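You operate a simulated robot arm through the tools that you are given. There is no shell and no other tool.

You are at the controls of a simulated robot arm. One attempt, no reset.

## Task
Try both plug gauges in the bush: green tray if only GO enters, else red.
Fine: the trays on the gauge jig; bush in the nest for it, gauges back in their rack.

It is judged by the outcome, as a careful person would: the job done as asked, and still so three seconds after it is handed in. It fails if anything else is knocked over, pushed out of place, dropped, spilled or broken.

## Robot
A 7-joint arm with a two-finger gripper, fixed in place. Base frame: the origin is on the floor under the middle of its stand, x ahead of it, y to its left, z up; the work surface is at about z = 0.85. Units: m, degrees, N and s.
With the tool pointing down near the work surface it reaches from about 0.34 to 0.72 m from the base axis. Its first joint turns from -66.0 to 66.0 degrees. Payload 2.45 kg.
The tool frame sits at the grasp point between the pads (the TCP): z along the fingers, y along the line on which they close. The tips reach 0.026 m beyond it. The gripper opens to 0.096 m; its body begins 0.069 m behind the TCP.
Orientation is told as [roll, pitch, yaw] about the base's x, y, z axes, in that order, counted from this pose: with the fingers straight down and closing along the base's y, the tool's x points along the base's -x, its y along +y and its z along -z.

## Interface
- The arm moves only by the tool send_rows. Its argument "moves" is a list of rows, each a list of 7 numbers: the shift along the tool's x, y, z in units of 150 mm (1.0 is 150 mm), then the turn, a rotation vector about the tool's x, y, z in units of 90 degrees (1.0 is 90 degrees), then the opening in per cent of the stroke, from 0 (shut) to 100 (fully open). In form: [[dx, dy, dz, ax, ay, az, fingers], ...]. A call has 1 to 20 rows; each row is the pose to reach, as a shift and turn from the pose commanded when the call began, along the tool's axes at that moment. A call with a number of a shift or a turn outside -1 to 1 is refused whole. A row lasts 0.2 s, in which the tool goes at most 0.05 m and 8.6 degrees; a call with a longer step from one row to the next is refused whole, and so is a gripper value outside its range. A pose out of reach is approached as far as the arm can. The call stops where the force on the tool passes 40 N (or 10 N more than at its start, if that is more) or the arm is blocked; 0.2 s more then pass. The fingers move at their own pace (about 0.05 m/s each) and stop on an object; they squeeze with about 44 N. The grip force told is the motor's: it shows also when the fingers shut on nothing. Time passes only in rows, and 0.2 s behind the last, so rows that repeat a pose let the fingers close. It gives the time, the measured TCP pose, the force on the tool (base axes), the opening and the grip force at its end, in the units of the frame above (readings bear some noise), with the torque about the TCP (base axes, N m) and any sound that the robot's microphone picked up.
- Cameras (640 x 400 px; columns grow to the right, rows downward): "scene" is fixed at [0.1797, -0.4011, 1.4283]; the picture's right is [0.66, -0.75, 0.00], its down [-0.39, -0.34, -0.85] and it looks along [0.64, 0.56, -0.52] (base axes); focal length 364 px, centre (320, 200). "wrist" rides on the gripper at [0.082, 0.003, -0.098] in the tool frame; the picture's right is [-0.04, 1.00, 0.00], its down [-0.73, -0.03, -0.68] and it looks along [-0.68, -0.03, 0.73] (tool axes); focal length 256 px, centre (320, 200). There is no depth. A picture from a camera that has moved, and an enlarged one, comes with that camera's place and axes in the base frame and with its lens.
- camera(camera): a new picture of that camera. The clock stands still meanwhile.
- inspect(camera, box): a new picture of the part [left, top, right, bottom] of that camera's present view, enlarged. The clock stands still meanwhile.
- finish_job(): hands the job in; it is judged then, once.

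Nothing tells you positions but the pictures and the camera data. Unless the task says otherwise, let go and move clear before handing in.

The tools are called after "Emit:" as name(argument=value, ...) on one line, values as JSON. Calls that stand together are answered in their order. send_rows: Moves the arm, as the interface text tells. Its arguments: {"type":"object","properties":{"moves":{"type":"array","items":{"type":"array","items":{"type":"number"}}}},"required":["moves"]} The other tools are called the same way: camera (camera) takes a picture; inspect (camera, box) takes an enlarged picture of a part of a camera's view; finish_job () hands the job in.

At the start:

```text
time_s: 0.0
tool_pos: [0.4749, 0.1382, 1.1369]
ee_rot: [0.0, 0.0, -0.1]
force: [0.6, -0.1, 0.1]
torque: [0.0, 0.01, 0.0]
opening: 0.0962
grip_force: 0.1
```

scene: 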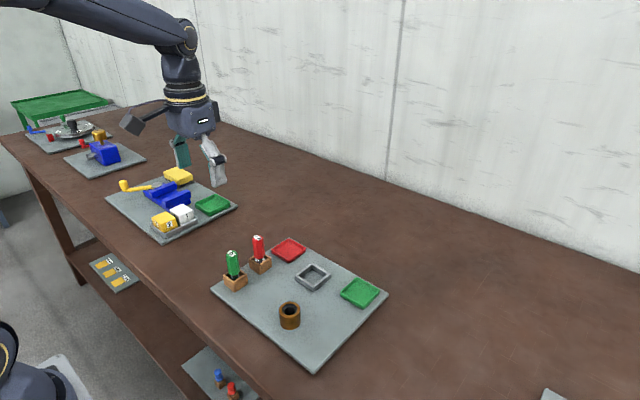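
wrist: 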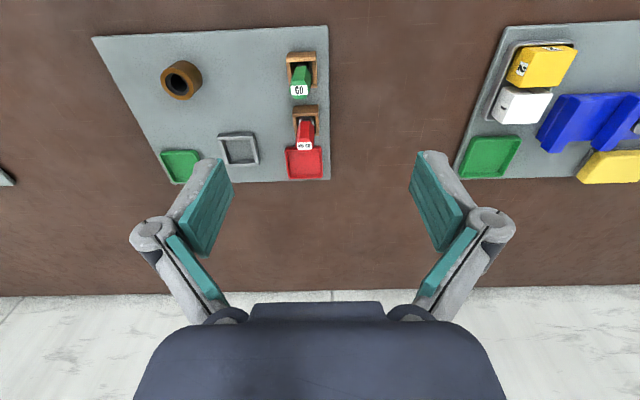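

I see the gauge jig with the GO (green) and NO-GO (red) gauges in wooden racks, a brown bush, a grey square nest, and a red and a green tray. I'll look closer before I move anything.

Emit:
inspect(camera="scene", box=[200, 220, 400, 380])

Emit:
inspect(camera="wrist", box=[80, 20, 340, 190])

```text
2.50 times, centred on (300, 300) of scene
camera zoom: at [0.1797, -0.4011, 1.4283], right [0.66, -0.75, 0.0], down [-0.39, -0.34, -0.85], along [0.64, 0.56, -0.52], focal length 910 px, centre (370, -50)
```

zoom: 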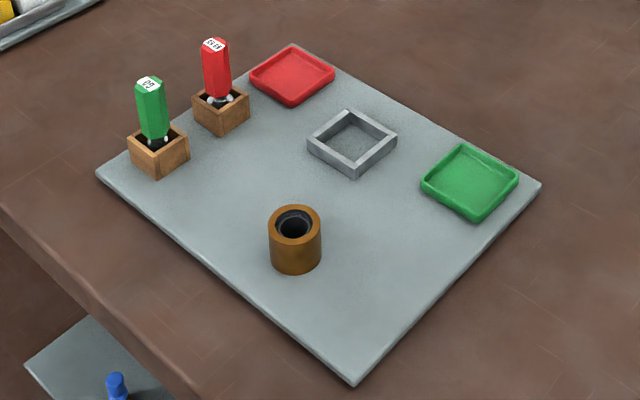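

```text
2.35 times, centred on (210, 105) of wrist
camera zoom: at [0.3928, 0.1422, 1.2363], right [0.04, 1.0, 0.0], down [0.73, -0.03, 0.68], along [0.68, -0.03, -0.73], focal length 602 px, centre (579, 424)
```

zoom: 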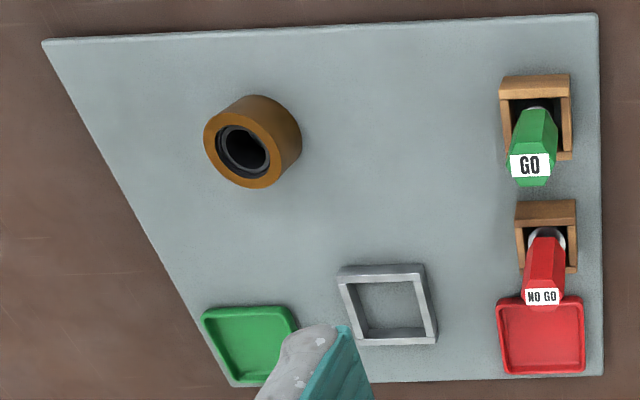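

I can make out the labels: GO is the green gauge and NO GO is the red one. Next I'll zoom in on each item from both cameras to work out their positions and sizes.

Emit:
inspect(camera="scene", box=[215, 230, 295, 280])

Emit:
inspect(camera="scene", box=[260, 290, 324, 330])

Emit:
inspect(camera="wrist", box=[270, 40, 350, 90])

Emit:
inspect(camera="wrist", box=[150, 50, 230, 100])

Emit:
inspect(camera="scene", box=[270, 240, 350, 290])

```text
8.00 times, centred on (255, 255) of scene
camera zoom: at [0.1797, -0.4011, 1.4283], right [0.66, -0.75, 0.0], down [-0.39, -0.34, -0.85], along [0.64, 0.56, -0.52], focal length 2912 px, centre (840, -240)
```

zoom: 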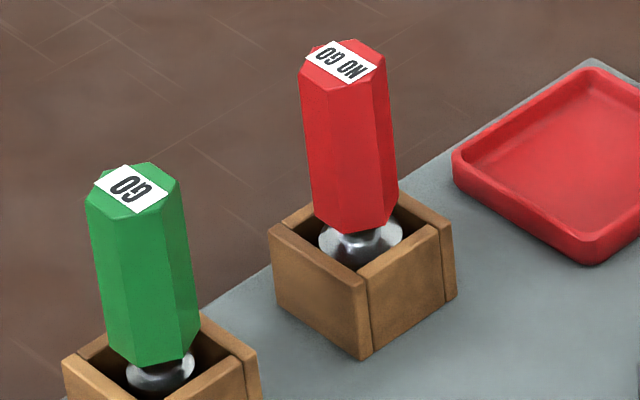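

```text
10.00 times, centred on (292, 310) of scene
camera zoom: at [0.1797, -0.4011, 1.4283], right [0.66, -0.75, 0.0], down [-0.39, -0.34, -0.85], along [0.64, 0.56, -0.52], focal length 3640 px, centre (600, -900)
```

zoom: 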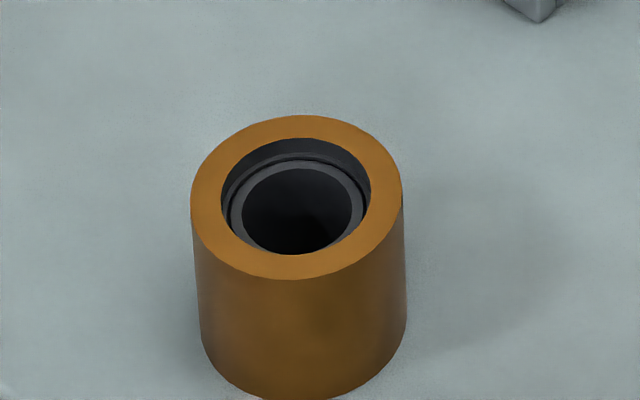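

```text
8.00 times, centred on (310, 65) of wrist
camera zoom: at [0.3928, 0.1422, 1.2363], right [0.04, 1.0, 0.0], down [0.73, -0.03, 0.68], along [0.68, -0.03, -0.73], focal length 2048 px, centre (400, 1280)
```

zoom: 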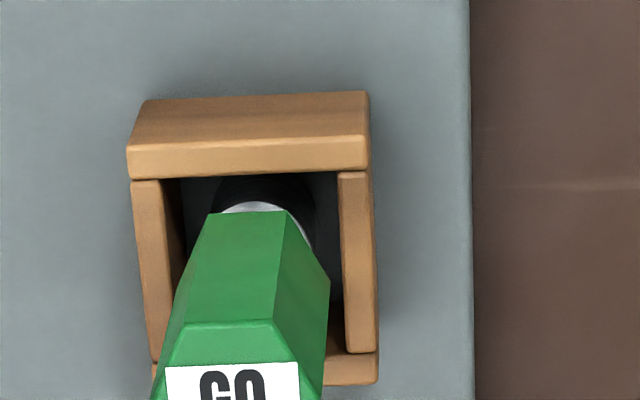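

```text
8.00 times, centred on (190, 75) of wrist
camera zoom: at [0.3928, 0.1422, 1.2363], right [0.04, 1.0, 0.0], down [0.73, -0.03, 0.68], along [0.68, -0.03, -0.73], focal length 2048 px, centre (1360, 1200)
```

zoom: 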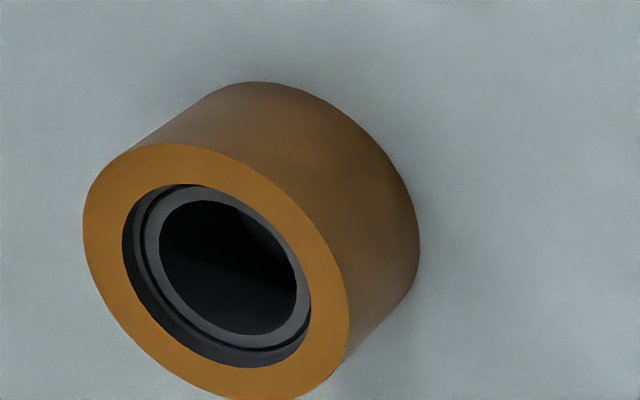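

```text
8.00 times, centred on (310, 265) of scene
camera zoom: at [0.1797, -0.4011, 1.4283], right [0.66, -0.75, 0.0], down [-0.39, -0.34, -0.85], along [0.64, 0.56, -0.52], focal length 2912 px, centre (400, -320)
```

zoom: 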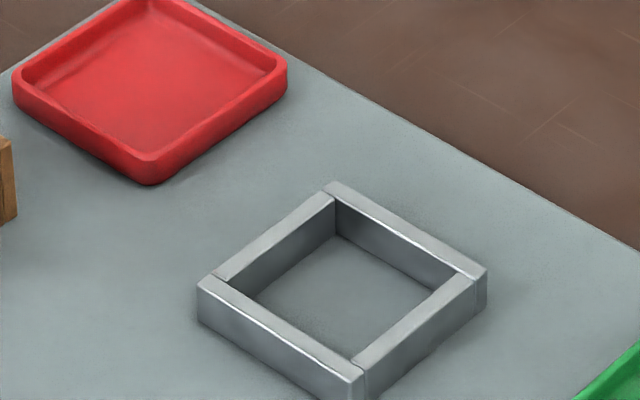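

By triangulation, the bush is at about (0.500, -0.045), with its top near z 0.897 and a diameter near 40 mm. GO is at about (0.496, 0.115) and NO GO at (0.567, 0.117), with handle tops near z 0.947. The nest is at about (0.616, 0.0). I'll bring the arm over the jig for closer views.

Emit:
send_rows(moves=[[-0.05, -0.23, 0.14, 0, 0, 0, 100], [-0.1, -0.46, 0.28, 0, 0, 0, 100], [-0.15, -0.69, 0.42, 0, 0, 0, 100], [-0.2, -0.92, 0.56, 0, 0, 0, 100], [-0.2, -0.92, 0.56, 0, 0, 0, 100]])

Emit:
camera(camera="wrist")

Emit:
camera(camera="scene")

```text
time_s: 1.2
tool_pos: [0.5068, 0.0017, 1.0527]
ee_rot: [-0.1, 0.1, 0.1]
force: [0.7, 0.3, 0.5]
torque: [-0.01, 0.02, 0.0]
opening: 0.096
grip_force: 0.0
```

```text
taken
camera wrist: at [0.4248, 0.005, 1.1513], right [0.04, 1.0, 0.0], down [0.73, -0.03, 0.68], along [0.68, -0.03, -0.73], focal length 256 px, centre (320, 200)
```

wrist: 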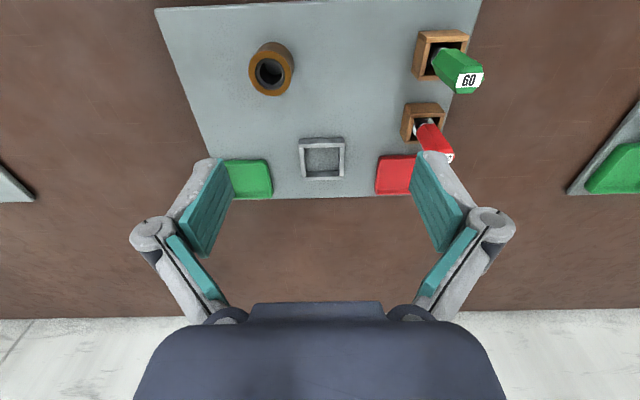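

```text
taken
```

scene: 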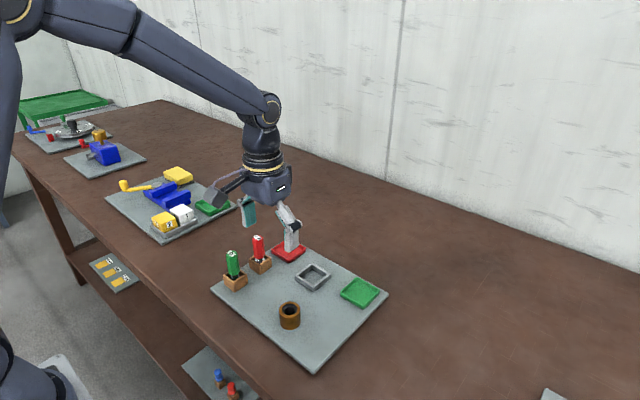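

The view is clear from here. I'll zoom in on the nest, bush and gauges with the wrist camera to get accurate coordinates.

Emit:
inspect(camera="wrist", box=[290, 130, 354, 190])

Emit:
inspect(camera="wrist", box=[232, 35, 312, 105])

Emit:
inspect(camera="wrist", box=[400, 20, 496, 180])

Emit:
inspect(camera="wrist", box=[200, 130, 440, 210])

```text
6.67 times, centred on (322, 160) of wrist
camera zoom: at [0.4248, 0.005, 1.1513], right [0.04, 1.0, 0.0], down [0.73, -0.03, 0.68], along [0.68, -0.03, -0.73], focal length 1707 px, centre (307, 467)
```

zoom: 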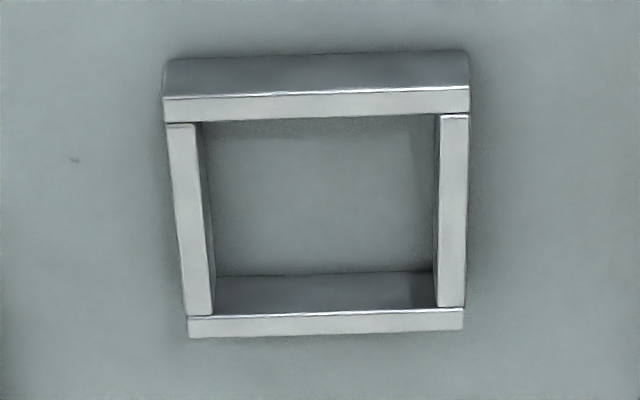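

```text
5.71 times, centred on (272, 70) of wrist
camera zoom: at [0.4248, 0.005, 1.1513], right [0.04, 1.0, 0.0], down [0.73, -0.03, 0.68], along [0.68, -0.03, -0.73], focal length 1463 px, centre (594, 943)
```

zoom: 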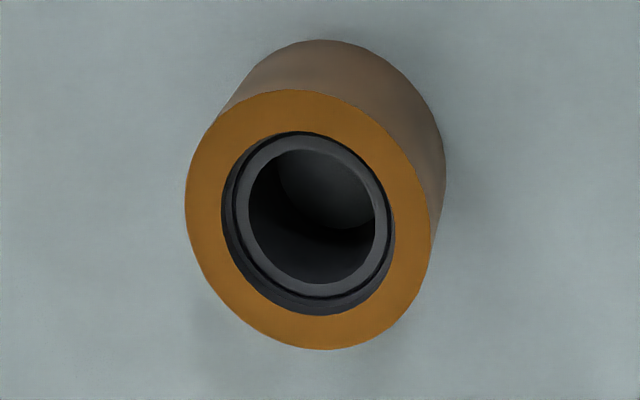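

```text
2.50 times, centred on (448, 100) of wrist
camera zoom: at [0.4248, 0.005, 1.1513], right [0.04, 1.0, 0.0], down [0.73, -0.03, 0.68], along [0.68, -0.03, -0.73], focal length 640 px, centre (0, 450)
```

zoom: 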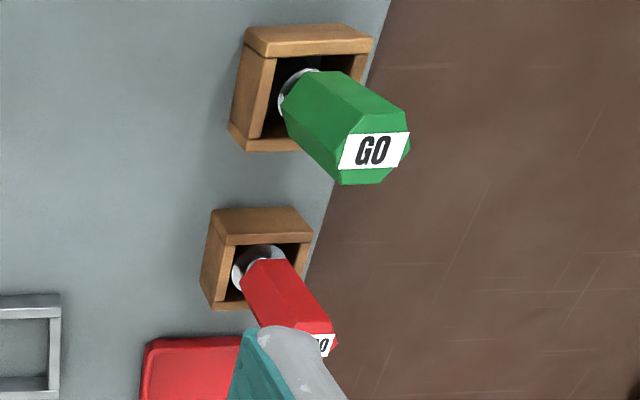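

```text
2.67 times, centred on (320, 170) of wrist
camera zoom: at [0.4248, 0.005, 1.1513], right [0.04, 1.0, 0.0], down [0.73, -0.03, 0.68], along [0.68, -0.03, -0.73], focal length 683 px, centre (320, 280)
```

zoom: 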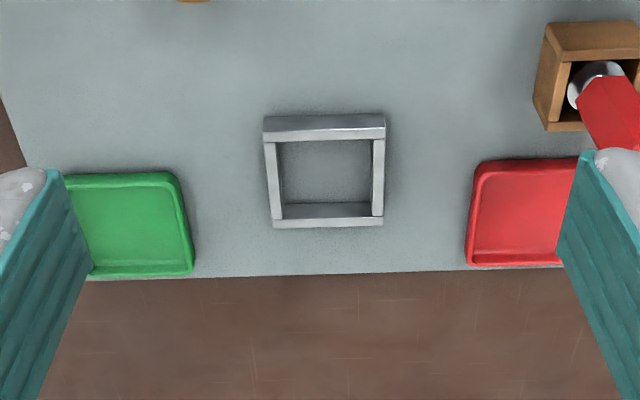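

The nest is square to the base axes. It is centred at about (0.616, 0.000), with a 46 mm inner opening and wall tops near z 0.875. I'll move above the bush next.

Emit:
send_rows(moves=[[0.018, -0.104, 0.184, 0, 0, 0, 100], [0.036, -0.208, 0.369, 0, 0, 0, 100], [0.053, -0.311, 0.553, 0, 0, 0, 100], [0.053, -0.311, 0.553, 0, 0, 0, 100]])

Emit:
camera(camera="wrist")

Emit:
inspect(camera="scene", box=[230, 230, 350, 330])

```text
time_s: 2.2
tool_pos: [0.4979, -0.044, 0.9686]
ee_rot: [-0.1, -0.1, -0.1]
force: [-0.8, 0.9, -0.7]
torque: [0.01, -0.01, 0.02]
opening: 0.0961
grip_force: 0.1
```

```text
taken
camera wrist: at [0.4155, -0.0409, 1.0675], right [0.04, 1.0, 0.0], down [0.73, -0.03, 0.68], along [0.68, -0.03, -0.73], focal length 256 px, centre (320, 200)
```

wrist: 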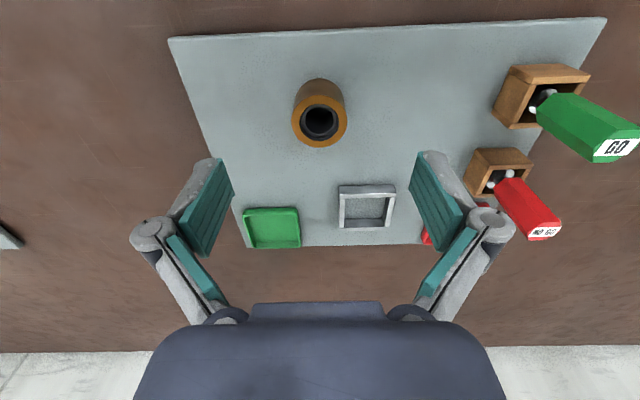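

```text
4.00 times, centred on (290, 280) of scene
camera zoom: at [0.1797, -0.4011, 1.4283], right [0.66, -0.75, 0.0], down [-0.39, -0.34, -0.85], along [0.64, 0.56, -0.52], focal length 1456 px, centre (440, -120)
```

zoom: 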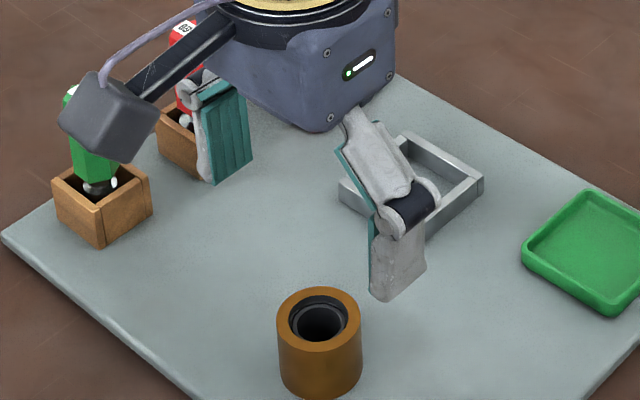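

The gripper is over the bush. I'll check the alignment with a zoomed view before going down.

Emit:
inspect(camera="wrist", box=[280, 70, 360, 155])

Emit:
inspect(camera="wrist", box=[450, 50, 640, 250])

```text
4.71 times, centred on (320, 112) of wrist
camera zoom: at [0.4155, -0.0409, 1.0675], right [0.04, 1.0, 0.0], down [0.73, -0.03, 0.68], along [0.68, -0.03, -0.73], focal length 1205 px, centre (320, 612)
```

zoom: 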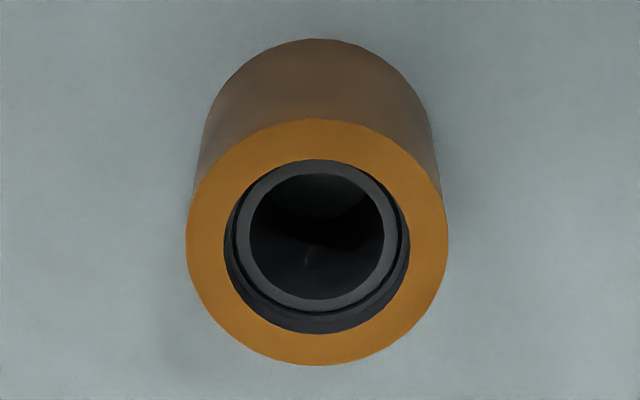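

```text
2.00 times, centred on (545, 150) of wrist
camera zoom: at [0.4155, -0.0409, 1.0675], right [0.04, 1.0, 0.0], down [0.73, -0.03, 0.68], along [0.68, -0.03, -0.73], focal length 512 px, centre (-130, 300)
```

zoom: 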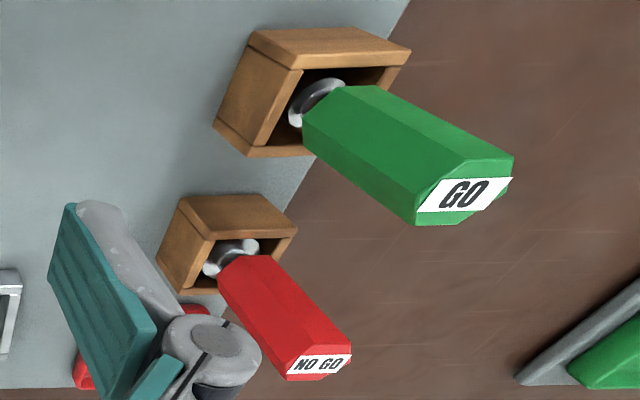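

The bush is centred at about (0.498, -0.045), right under the tool. I'll go down so the tips sit near z 0.880, which will clear the nest walls later, and then close the fingers.

Emit:
send_rows(moves=[[0, -0.005, 0.15, 0, 0, 0, 100], [0, -0.007, 0.29, 0, 0, 0, 100], [0, -0.007, 0.38, 0, 0, 0, 100], [0, -0.007, 0.415, 0, 0, 0, 100], [0, -0.007, 0.415, 0, 0, 0, 100]])

Emit:
inspect(camera="scene", box=[250, 260, 350, 330])

Emit:
camera(camera="wrist")

```text
time_s: 3.4
tool_pos: [0.4984, -0.047, 0.9072]
ee_rot: [0.1, -0.1, -0.1]
force: [-0.8, -0.2, 0.3]
torque: [0.01, 0.02, 0.01]
opening: 0.0963
grip_force: 0.0
```

```text
5.71 times, centred on (300, 295) of scene
camera zoom: at [0.1797, -0.4011, 1.4283], right [0.66, -0.75, 0.0], down [-0.39, -0.34, -0.85], along [0.64, 0.56, -0.52], focal length 2080 px, centre (434, -343)
```

zoom: 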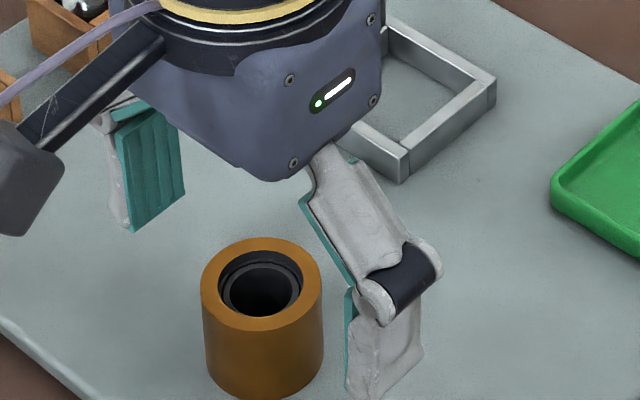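

```text
taken
camera wrist: at [0.4158, -0.0436, 1.0061], right [0.04, 1.0, 0.0], down [0.73, -0.03, 0.68], along [0.68, -0.03, -0.73], focal length 256 px, centre (320, 200)
```

wrist: 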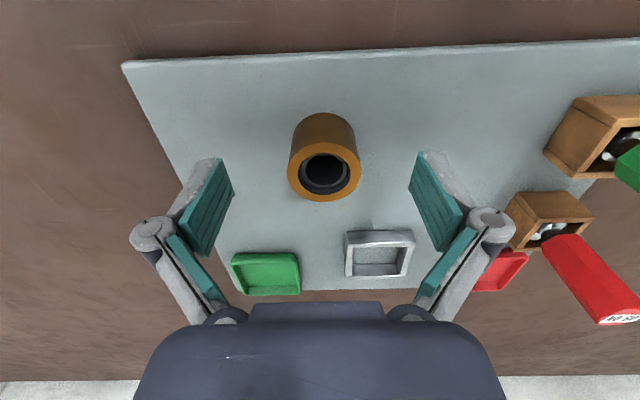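

The gripper straddles the bush, which sits about 2 mm to the +y side of centre. I'll correct that and close.

Emit:
send_rows(moves=[[0, 0.012, 0, 0, 0, 0, 100], [0, 0.012, 0, 0, 0, 0, 60], [0, 0.012, 0, 0, 0, 0, 50], [0, 0.012, 0, 0, 0, 0, 30], [0, 0.012, 0, 0, 0, 0, 30], [0, 0.012, 0, 0, 0, 0, 30], [0, 0.012, 0, 0, 0, 0, 30]])

Emit:
camera(camera="wrist")

```text
time_s: 5.0
tool_pos: [0.497, -0.0456, 0.9087]
ee_rot: [-0.1, 0.0, 0.0]
force: [-1.0, -1.5, 2.8]
torque: [0.05, 0.05, 0.05]
opening: 0.0392
grip_force: 43.7
```

```text
taken
camera wrist: at [0.4151, -0.0414, 1.0066], right [0.04, 1.0, 0.0], down [0.73, -0.03, 0.68], along [0.68, -0.03, -0.73], focal length 256 px, centre (320, 200)
```

wrist: 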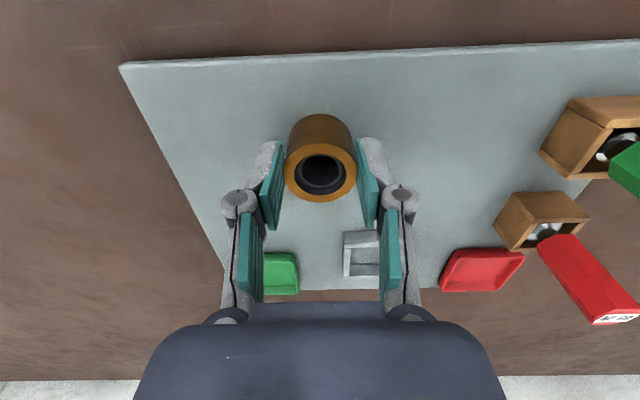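

The bush is gripped, with an opening of 39 mm and full grip force. I'll lift it 50 mm and carry it over the nest.

Emit:
send_rows(moves=[[0, 0, -0.1, 0, 0, 0, 30], [0, 0, -0.333, 0, 0, 0, 30], [-0.2, 0.075, -0.333, 0, 0, 0, 30], [-0.4, 0.15, -0.333, 0, 0, 0, 30], [-0.6, 0.225, -0.333, 0, 0, 0, 30], [-0.787, 0.3, -0.333, 0, 0, 0, 30], [-0.787, 0.3, -0.333, 0, 0, 0, 30], [-0.787, 0.3, -0.333, 0, 0, 0, 30]])

Emit:
camera(camera="wrist")

Emit:
inspect(camera="scene", box=[260, 220, 380, 300])

```text
time_s: 6.8
tool_pos: [0.6153, -0.0015, 0.9583]
ee_rot: [0.1, -0.1, 0.0]
force: [0.1, -0.2, -1.9]
torque: [-0.01, 0.03, 0.01]
opening: 0.0392
grip_force: 43.4
```

```text
taken
camera wrist: at [0.5326, 0.0011, 1.0576], right [0.04, 1.0, 0.0], down [0.73, -0.03, 0.68], along [0.68, -0.03, -0.73], focal length 256 px, centre (320, 200)
```

wrist: 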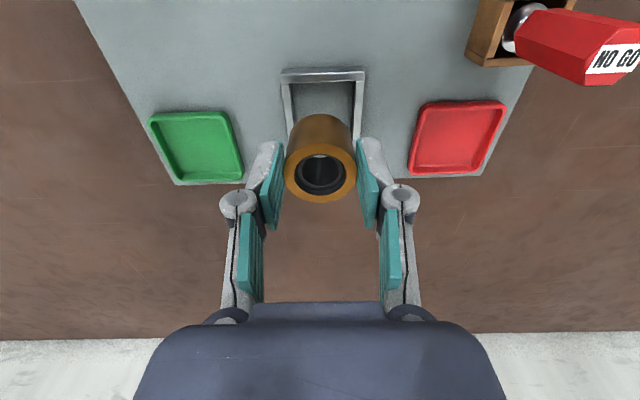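

```text
5.00 times, centred on (320, 260) of scene
camera zoom: at [0.1797, -0.4011, 1.4283], right [0.66, -0.75, 0.0], down [-0.39, -0.34, -0.85], along [0.64, 0.56, -0.52], focal length 1820 px, centre (320, -100)
```

zoom: 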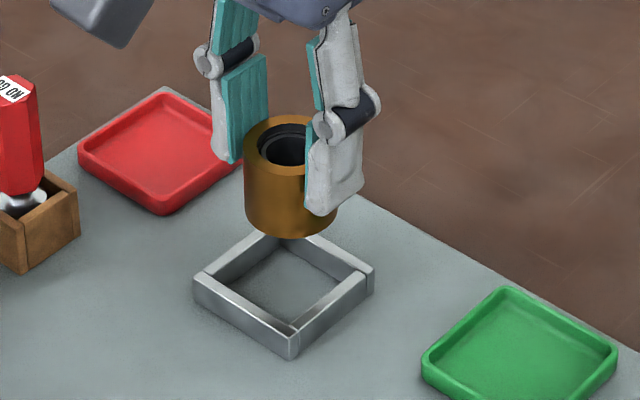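

The bush is hanging above the nest. I'll zoom in to check its offset from the nest before lowering.

Emit:
inspect(camera="wrist", box=[260, 55, 380, 210])

Emit:
inspect(camera="scene", box=[290, 235, 345, 295])

```text
2.58 times, centred on (320, 132) of wrist
camera zoom: at [0.5326, 0.0011, 1.0576], right [0.04, 1.0, 0.0], down [0.73, -0.03, 0.68], along [0.68, -0.03, -0.73], focal length 661 px, centre (320, 374)
```

zoom: 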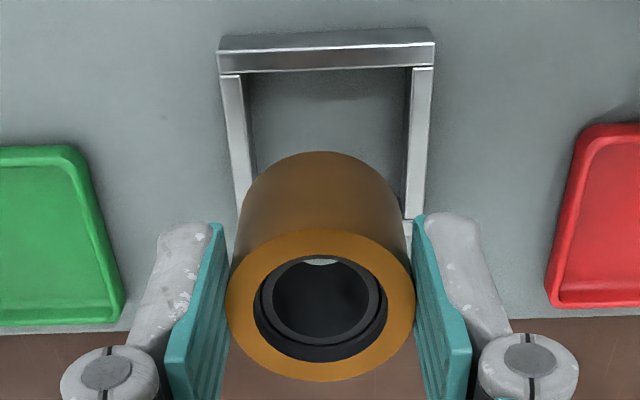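

```text
6.67 times, centred on (318, 265) of scene
camera zoom: at [0.1797, -0.4011, 1.4283], right [0.66, -0.75, 0.0], down [-0.39, -0.34, -0.85], along [0.64, 0.56, -0.52], focal length 2427 px, centre (337, -233)
```

zoom: 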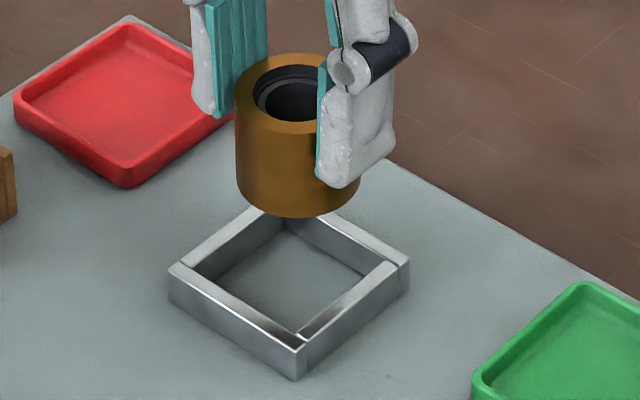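

The bush is off by about -2 mm in y, so I'll correct that and lower it gently into the nest.

Emit:
send_rows(moves=[[0, 0.0167, 0, 0, 0, 0, 30], [0, 0.0167, 0.1, 0, 0, 0, 30], [0, 0.0167, 0.2, 0, 0, 0, 30], [0, 0.0167, 0.27, 0, 0, 0, 30], [0, 0.0167, 0.3, 0, 0, 0, 30], [0, 0.0167, 0.315, 0, 0, 0, 30], [0, 0.0167, 0.325, 0, 0, 0, 30], [0, 0.0167, 0.325, 0, 0, 0, 30]])

Emit:
inspect(camera="scene", box=[270, 240, 366, 300])

Emit:
inspect(camera="wrist", box=[240, 80, 400, 220])

```text
time_s: 8.6
tool_pos: [0.6171, 0.002, 0.9112]
ee_rot: [0.0, 0.0, 0.1]
force: [0.0, -0.3, -1.6]
torque: [0.0, 0.01, -0.01]
opening: 0.0394
grip_force: 43.8
```

```text
6.67 times, centred on (318, 270) of scene
camera zoom: at [0.1797, -0.4011, 1.4283], right [0.66, -0.75, 0.0], down [-0.39, -0.34, -0.85], along [0.64, 0.56, -0.52], focal length 2427 px, centre (333, -267)
```

zoom: 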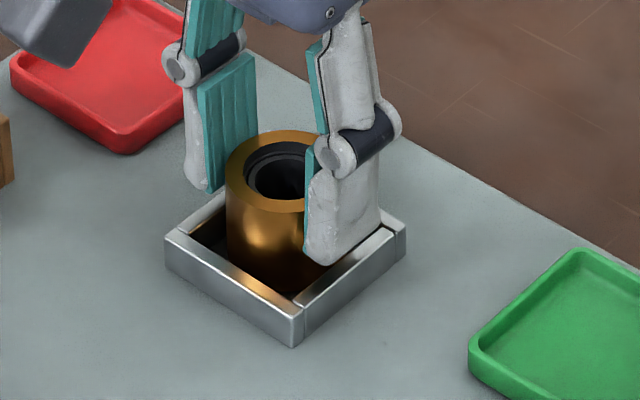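

```text
2.86 times, centred on (320, 150) of wrist
camera zoom: at [0.5333, 0.0057, 1.0086], right [0.04, 1.0, 0.0], down [0.73, -0.03, 0.68], along [0.68, -0.03, -0.73], focal length 731 px, centre (320, 343)
```

zoom: 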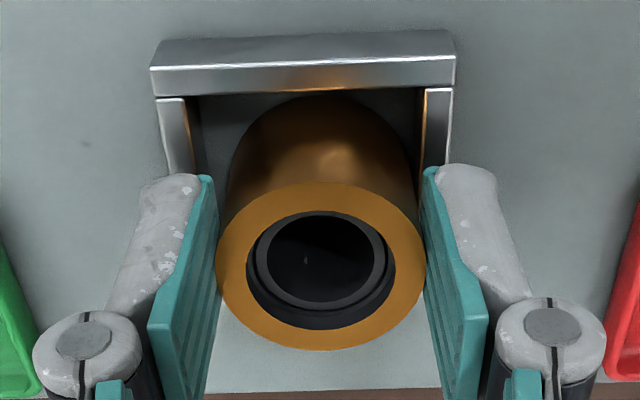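

The bush is inside the nest and not quite touching the floor. I'll lower it in small steps until I feel contact.

Emit:
send_rows(moves=[[0, 0, 0.007, 0, 0, 0, 30], [0, 0, 0.007, 0, 0, 0, 30]])

Emit:
send_rows(moves=[[0, 0, 0.005, 0, 0, 0, 30], [0, 0, 0.005, 0, 0, 0, 30]])

```text
time_s: 9.2
tool_pos: [0.615, 0.0024, 0.9088]
ee_rot: [0.0, 0.1, 0.0]
force: [0.0, -0.8, -2.5]
torque: [0.01, 0.02, -0.01]
opening: 0.0395
grip_force: 43.9
```

```text
time_s: 9.8
tool_pos: [0.615, 0.0028, 0.9081]
ee_rot: [0.0, 0.0, -0.1]
force: [0.1, 0.2, -1.5]
torque: [-0.02, 0.04, -0.01]
opening: 0.0393
grip_force: 44.4
```

Emit:
send_rows(moves=[[0, 0, 0.005, 0, 0, 0, 30], [0, 0, 0.005, 0, 0, 0, 30]])

Emit:
send_rows(moves=[[0, 0, 0.005, 0, 0, 0, 30], [0, 0, 0.005, 0, 0, 0, 30]])

Emit:
inspect(camera="scene", box=[290, 250, 346, 300])

```text
time_s: 10.4
tool_pos: [0.6142, 0.0016, 0.9086]
ee_rot: [0.0, 0.0, 0.0]
force: [-5.0, 0.8, 11.3]
torque: [0.09, 0.34, 0.0]
opening: 0.0393
grip_force: 43.8
```

```text
time_s: 11.0
tool_pos: [0.6153, 0.0023, 0.9073]
ee_rot: [0.0, -0.1, 0.1]
force: [-8.0, -1.6, 26.5]
torque: [-0.03, 0.6, -0.03]
opening: 0.0395
grip_force: 43.9
```

```text
8.00 times, centred on (318, 275) of scene
camera zoom: at [0.179, -0.4011, 1.4283], right [0.66, -0.75, 0.0], down [-0.39, -0.34, -0.85], along [0.64, 0.56, -0.52], focal length 2912 px, centre (336, -400)
```

zoom: 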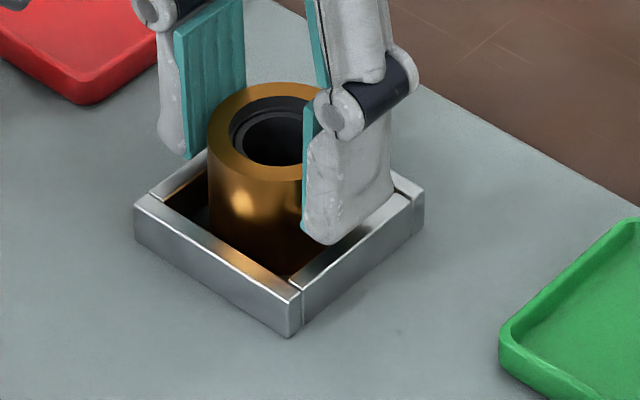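

The bush is seated, with about 26 N of contact force. I'll back off slightly and then open the fingers.

Emit:
send_rows(moves=[[0, 0, -0.008, 0, 0, 0, 30], [0, 0, -0.008, 0, 0, 0, 30]])

Emit:
send_rows(moves=[[0, 0, 0, 0, 0, 0, 50], [0, 0, 0, 0, 0, 0, 65], [0, 0, 0, 0, 0, 0, 80], [0, 0, 0, 0, 0, 0, 80], [0, 0, 0, 0, 0, 0, 80], [0, 0, -0.2, 0, 0, 0, 80], [0, 0, -0.5, 0, 0, 0, 80], [0, 0, -0.75, 0, 0, 0, 80], [0, 0, -0.75, 0, 0, 0, 80]])

Emit:
camera(camera="wrist")

Emit:
inspect(camera="scene", box=[290, 250, 346, 300])

```text
time_s: 11.6
tool_pos: [0.6163, 0.0017, 0.9085]
ee_rot: [0.1, -0.2, 0.0]
force: [1.3, -1.3, 20.6]
torque: [-0.07, 0.2, 0.0]
opening: 0.0393
grip_force: 43.2
```

```text
time_s: 13.6
tool_pos: [0.6145, 0.0025, 1.018]
ee_rot: [0.0, 0.0, 0.0]
force: [-0.2, -0.1, 0.2]
torque: [0.0, 0.02, 0.0]
opening: 0.0768
grip_force: 0.0
```

```text
taken
camera wrist: at [0.5329, 0.0059, 1.1172], right [0.04, 1.0, 0.0], down [0.73, -0.03, 0.68], along [0.68, -0.03, -0.73], focal length 256 px, centre (320, 200)
```

wrist: 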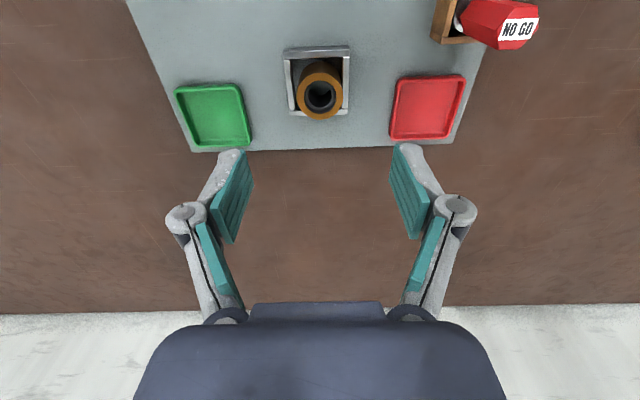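

```text
8.00 times, centred on (318, 275) of scene
camera zoom: at [0.1797, -0.4011, 1.4283], right [0.66, -0.75, 0.0], down [-0.39, -0.34, -0.85], along [0.64, 0.56, -0.52], focal length 2912 px, centre (336, -400)
```

zoom: 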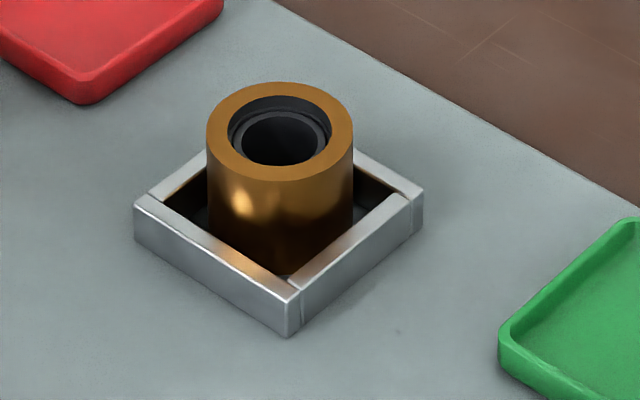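

The bush is sitting upright in the nest. I'll zoom in to find its bore centre precisely and check the counterbore geometry.

Emit:
inspect(camera="wrist", box=[280, 40, 360, 125])

Emit:
inspect(camera="scene", box=[300, 258, 332, 290])

```text
4.71 times, centred on (320, 82) of wrist
camera zoom: at [0.5329, 0.0059, 1.1172], right [0.04, 1.0, 0.0], down [0.73, -0.03, 0.68], along [0.68, -0.03, -0.73], focal length 1205 px, centre (320, 753)
```

zoom: 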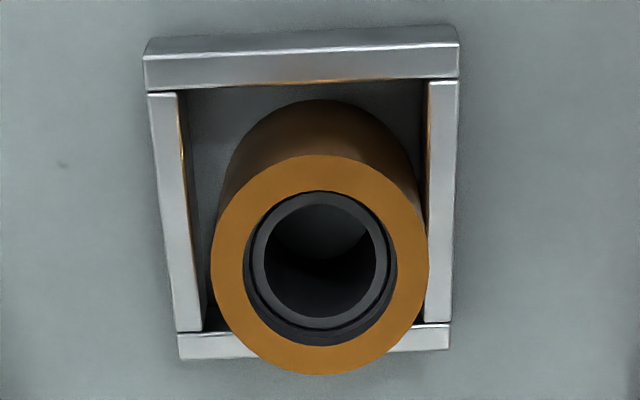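

```text
12.50 times, centred on (316, 274) of scene
camera zoom: at [0.1797, -0.4011, 1.4283], right [0.66, -0.75, 0.0], down [-0.39, -0.34, -0.85], along [0.64, 0.56, -0.52], focal length 4550 px, centre (370, -725)
```

zoom: 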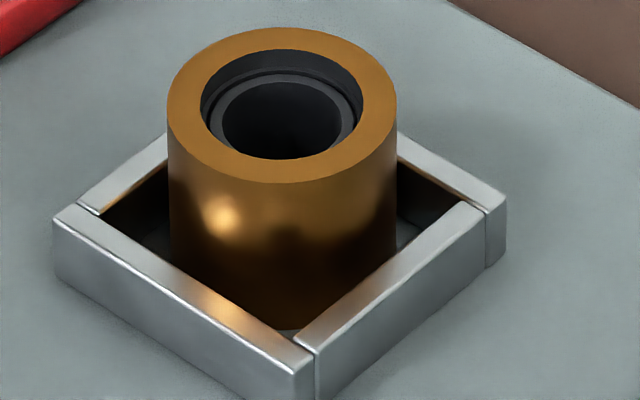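

The bush centre is at about (0.617, 0.0025) with its top near z 0.898. Now I'll move above the GO gauge at (0.495, 0.115), staying high.

Emit:
send_rows(moves=[[0.2, 0.188, -0.05, 0, 0, 0, 80], [0.4, 0.375, -0.05, 0, 0, 0, 80], [0.6, 0.563, -0.05, 0, 0, 0, 80], [0.797, 0.75, -0.05, 0, 0, 0, 80], [0.797, 0.75, -0.05, 0, 0, 0, 80]])

Emit:
camera(camera="wrist")

Emit:
inspect(camera="wrist", box=[260, 20, 380, 190])

```text
time_s: 14.8
tool_pos: [0.497, 0.1126, 1.0259]
ee_rot: [0.0, 0.0, 0.0]
force: [-0.3, 0.3, -0.4]
torque: [0.01, 0.01, 0.01]
opening: 0.0769
grip_force: 0.0
```

```text
taken
camera wrist: at [0.4136, 0.116, 1.1255], right [0.04, 1.0, 0.0], down [0.73, -0.03, 0.68], along [0.68, -0.03, -0.73], focal length 256 px, centre (320, 200)
```

wrist: 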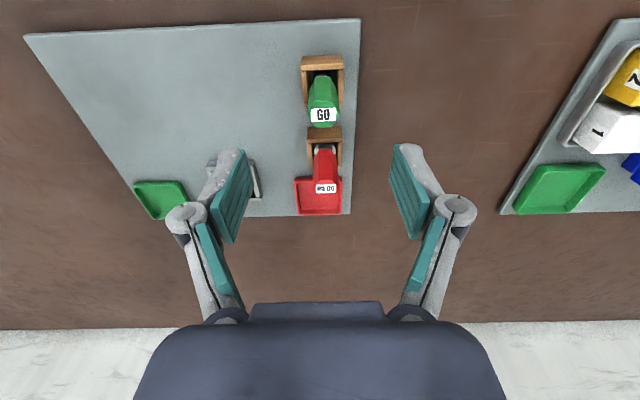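

```text
2.35 times, centred on (320, 105) of wrist
camera zoom: at [0.4136, 0.116, 1.1255], right [0.04, 1.0, 0.0], down [0.73, -0.03, 0.68], along [0.68, -0.03, -0.73], focal length 602 px, centre (320, 424)
```

zoom: 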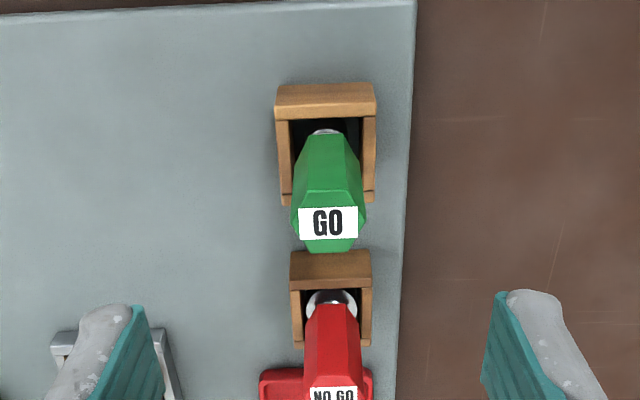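

I'm above the GO gauge. I'll zoom in on the tops of both handles to find the hex orientation.

Emit:
inspect(camera="wrist", box=[300, 85, 345, 135])

Emit:
inspect(camera="wrist", box=[300, 150, 350, 205])

Emit:
inspect(camera="scene", box=[222, 245, 254, 295])

```text
8.00 times, centred on (322, 110) of wrist
camera zoom: at [0.4136, 0.116, 1.1255], right [0.04, 1.0, 0.0], down [0.73, -0.03, 0.68], along [0.68, -0.03, -0.73], focal length 2048 px, centre (300, 920)
```

zoom: 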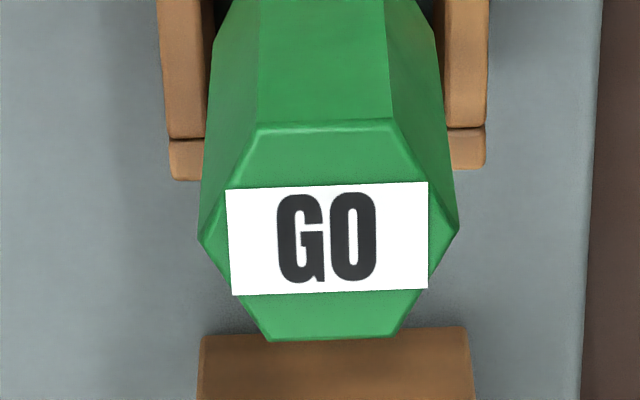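

```text
7.27 times, centred on (325, 178) of wrist
camera zoom: at [0.4136, 0.116, 1.1255], right [0.04, 1.0, 0.0], down [0.73, -0.03, 0.68], along [0.68, -0.03, -0.73], focal length 1862 px, centre (284, 364)
```

zoom: 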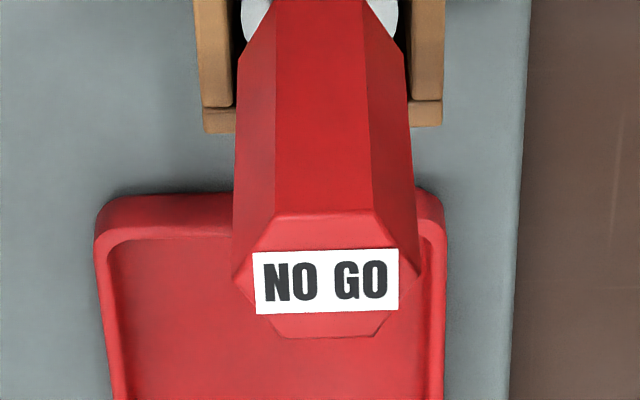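

```text
8.00 times, centred on (238, 270) of scene
camera zoom: at [0.1797, -0.401, 1.4283], right [0.66, -0.75, 0.0], down [-0.39, -0.34, -0.85], along [0.64, 0.56, -0.52], focal length 2912 px, centre (976, -360)
```

zoom: 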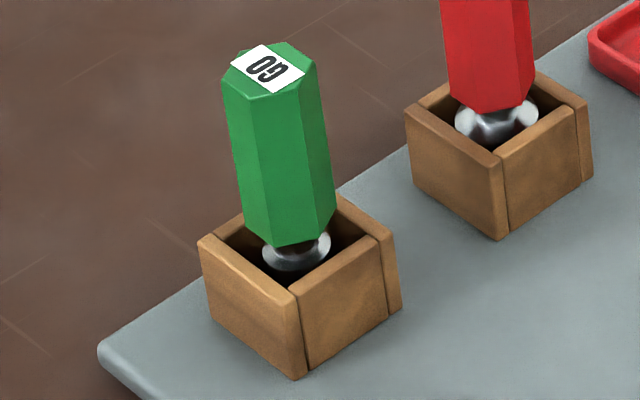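

The hex handles have flats facing ±x and corners facing ±y, so I'll yaw +30° to close on a pair of flats. That also leaves the scene camera a clear view. I'll rotate and centre above GO, with the fingers partly open.

Emit:
send_rows(moves=[[0.002, 0.004, 0, 0, 0, -0.083, 70], [0.004, 0.008, 0, 0, 0, -0.167, 60], [0.006, 0.012, 0, 0, 0, -0.25, 60], [0.007, 0.016, 0, 0, 0, -0.3333, 60], [0.007, 0.016, 0, 0, 0, -0.3333, 60]])

Emit:
camera(camera="wrist")

Emit:
inspect(camera="scene", box=[190, 180, 310, 300])

```text
time_s: 16.0
tool_pos: [0.4947, 0.118, 1.0269]
ee_rot: [0.0, 0.1, 30.1]
force: [-0.1, 0.2, 0.2]
torque: [-0.01, -0.01, 0.03]
opening: 0.0577
grip_force: 0.1
```

```text
taken
camera wrist: at [0.422, 0.0794, 1.1253], right [-0.47, 0.88, 0.0], down [0.65, 0.34, 0.68], along [0.6, 0.32, -0.73], focal length 256 px, centre (320, 200)
```

wrist: 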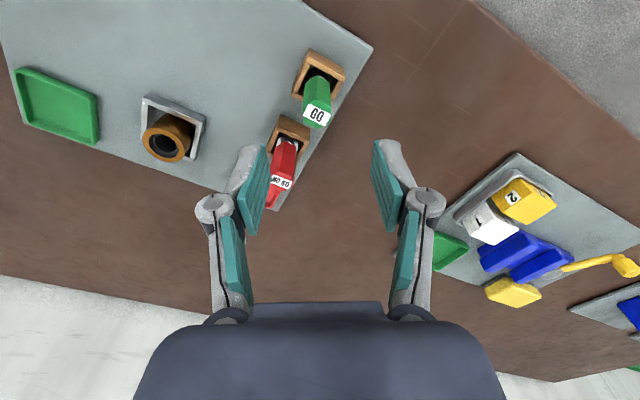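

```text
3.33 times, centred on (250, 240) of scene
camera zoom: at [0.1797, -0.4011, 1.4283], right [0.66, -0.75, 0.0], down [-0.39, -0.34, -0.85], along [0.64, 0.56, -0.52], focal length 1213 px, centre (553, 67)
```

zoom: 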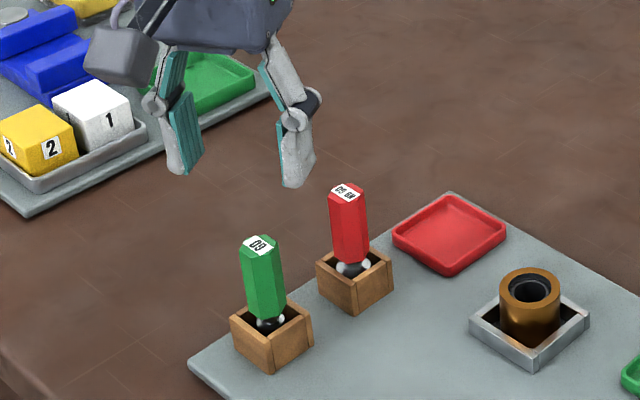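

Emit:
inspect(camera="wrist", box=[295, 70, 345, 135])

```text
6.15 times, centred on (320, 102) of wrist
camera zoom: at [0.422, 0.0794, 1.1253], right [-0.47, 0.88, 0.0], down [0.65, 0.34, 0.68], along [0.6, 0.32, -0.73], focal length 1575 px, centre (320, 800)
```

zoom: 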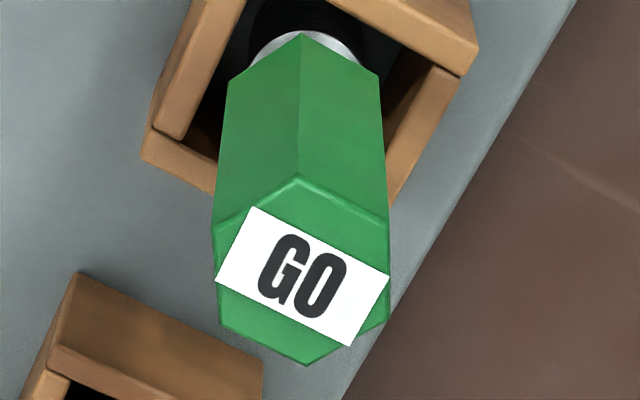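

The gauge sits about 2 mm toward -y in the tool frame. I'll correct for that and descend to TCP z of about 0.928, which keeps the tips above the rack box.

Emit:
send_rows(moves=[[0.005, -0.0147, 0.1, 0, 0, 0, 60], [0.005, -0.0147, 0.25, 0, 0, 0, 60], [0.005, -0.0147, 0.4, 0, 0, 0, 60], [0.005, -0.0147, 0.52, 0, 0, 0, 60], [0.005, -0.0147, 0.62, 0, 0, 0, 60], [0.005, -0.0147, 0.655, 0, 0, 0, 60], [0.005, -0.0147, 0.655, 0, 0, 0, 60]])

Emit:
camera(camera="wrist")

Emit:
inspect(camera="scene", box=[200, 220, 290, 300])

```text
time_s: 17.6
tool_pos: [0.4935, 0.1137, 0.927]
ee_rot: [0.1, -0.1, 30.0]
force: [0.2, 0.2, -0.7]
torque: [0.01, 0.02, -0.02]
opening: 0.0579
grip_force: 0.0
```

```text
taken
camera wrist: at [0.4211, 0.0755, 1.0258], right [-0.47, 0.89, 0.0], down [0.65, 0.34, 0.68], along [0.6, 0.32, -0.73], focal length 256 px, centre (320, 200)
```

wrist: 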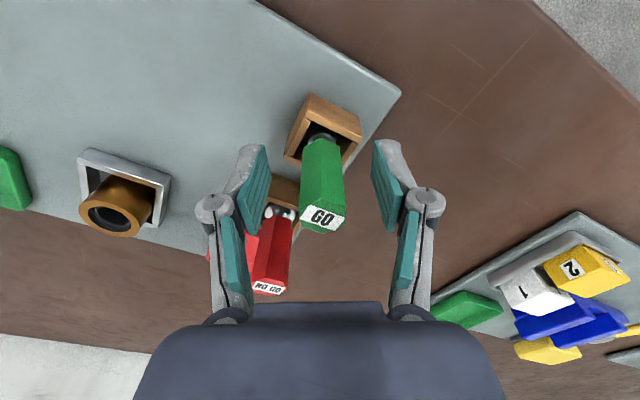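

```text
5.00 times, centred on (245, 260) of scene
camera zoom: at [0.1797, -0.4011, 1.4283], right [0.66, -0.75, 0.0], down [-0.39, -0.34, -0.85], along [0.64, 0.56, -0.52], focal length 1820 px, centre (695, -100)
```

zoom: 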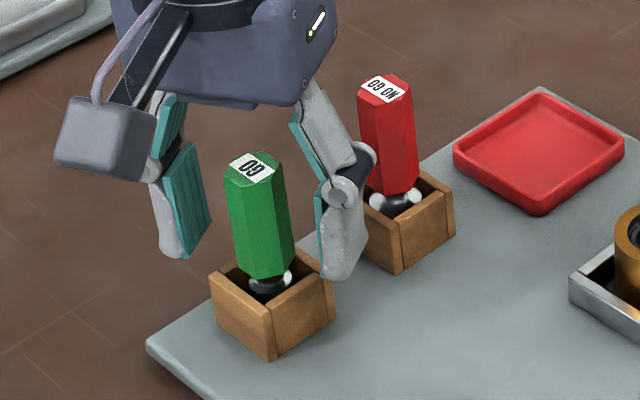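

The gripper is centred on the GO handle and clear of the NO GO gauge. I'll close on it now.

Emit:
send_rows(moves=[[0, 0, 0, 0, 0, 0, 35], [0, 0, 0, 0, 0, 0, 20], [0, 0, 0, 0, 0, 0, 10], [0, 0, 0, 0, 0, 0, 10], [0, 0, 0, 0, 0, 0, 10]])

Emit:
camera(camera="wrist")

Emit:
inspect(camera="scene", box=[200, 220, 290, 300])

```text
time_s: 18.8
tool_pos: [0.4943, 0.1135, 0.928]
ee_rot: [0.0, -0.1, 30.0]
force: [-1.2, 0.9, 1.1]
torque: [0.08, 0.09, 0.0]
opening: 0.0204
grip_force: 44.2
```

```text
taken
camera wrist: at [0.4211, 0.0756, 1.026], right [-0.47, 0.89, 0.0], down [0.65, 0.34, 0.68], along [0.6, 0.32, -0.73], focal length 256 px, centre (320, 200)
```

wrist: 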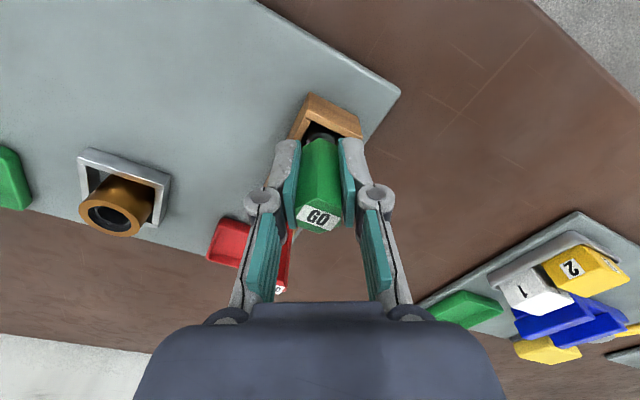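

```text
5.00 times, centred on (245, 260) of scene
camera zoom: at [0.1796, -0.401, 1.4283], right [0.66, -0.75, 0.0], down [-0.39, -0.34, -0.85], along [0.64, 0.56, -0.52], focal length 1820 px, centre (695, -100)
```

zoom: 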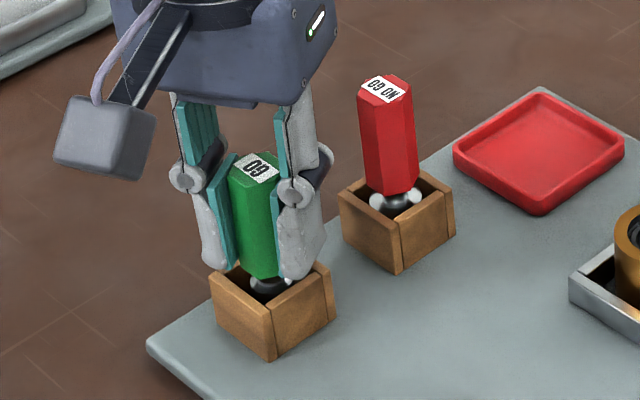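

The GO handle is gripped on its flats, with a 20.4 mm opening. I'll lift it straight up 90 mm.

Emit:
send_rows(moves=[[0, 0, -0.07, 0, 0, 0, 10], [0, 0, -0.2, 0, 0, 0, 10], [0, 0, -0.4, 0, 0, 0, 10], [0, 0, -0.6, 0, 0, 0, 10], [0, 0, -0.6, 0, 0, 0, 10]])

Emit:
camera(camera="wrist")

Emit:
inspect(camera="scene", box=[190, 180, 310, 300])

```text
time_s: 20.0
tool_pos: [0.4958, 0.1157, 1.0201]
ee_rot: [-0.1, -0.1, 30.0]
force: [-0.2, -0.1, -2.0]
torque: [0.0, -0.02, 0.0]
opening: 0.0196
grip_force: 44.1
```

```text
taken
camera wrist: at [0.4227, 0.077, 1.1176], right [-0.47, 0.89, 0.0], down [0.65, 0.34, 0.68], along [0.6, 0.32, -0.73], focal length 256 px, centre (320, 200)
```

wrist: 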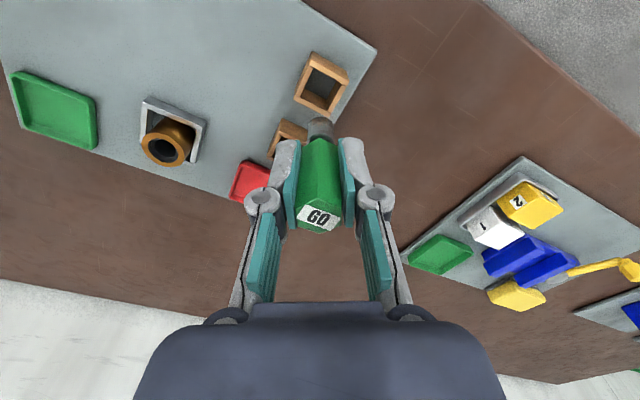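

```text
3.33 times, centred on (250, 240) of scene
camera zoom: at [0.1797, -0.4011, 1.4283], right [0.66, -0.75, 0.0], down [-0.39, -0.34, -0.85], along [0.64, 0.56, -0.52], focal length 1213 px, centre (553, 67)
```

zoom: 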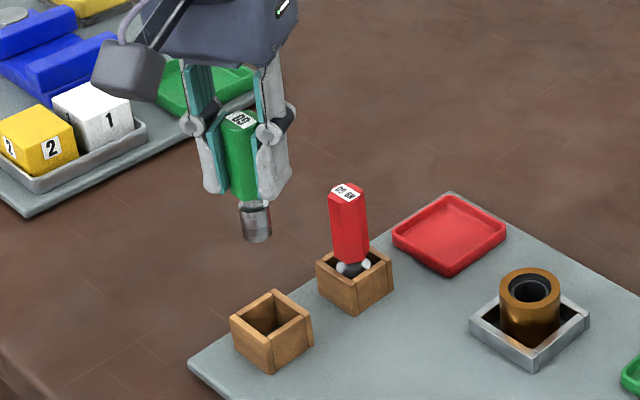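

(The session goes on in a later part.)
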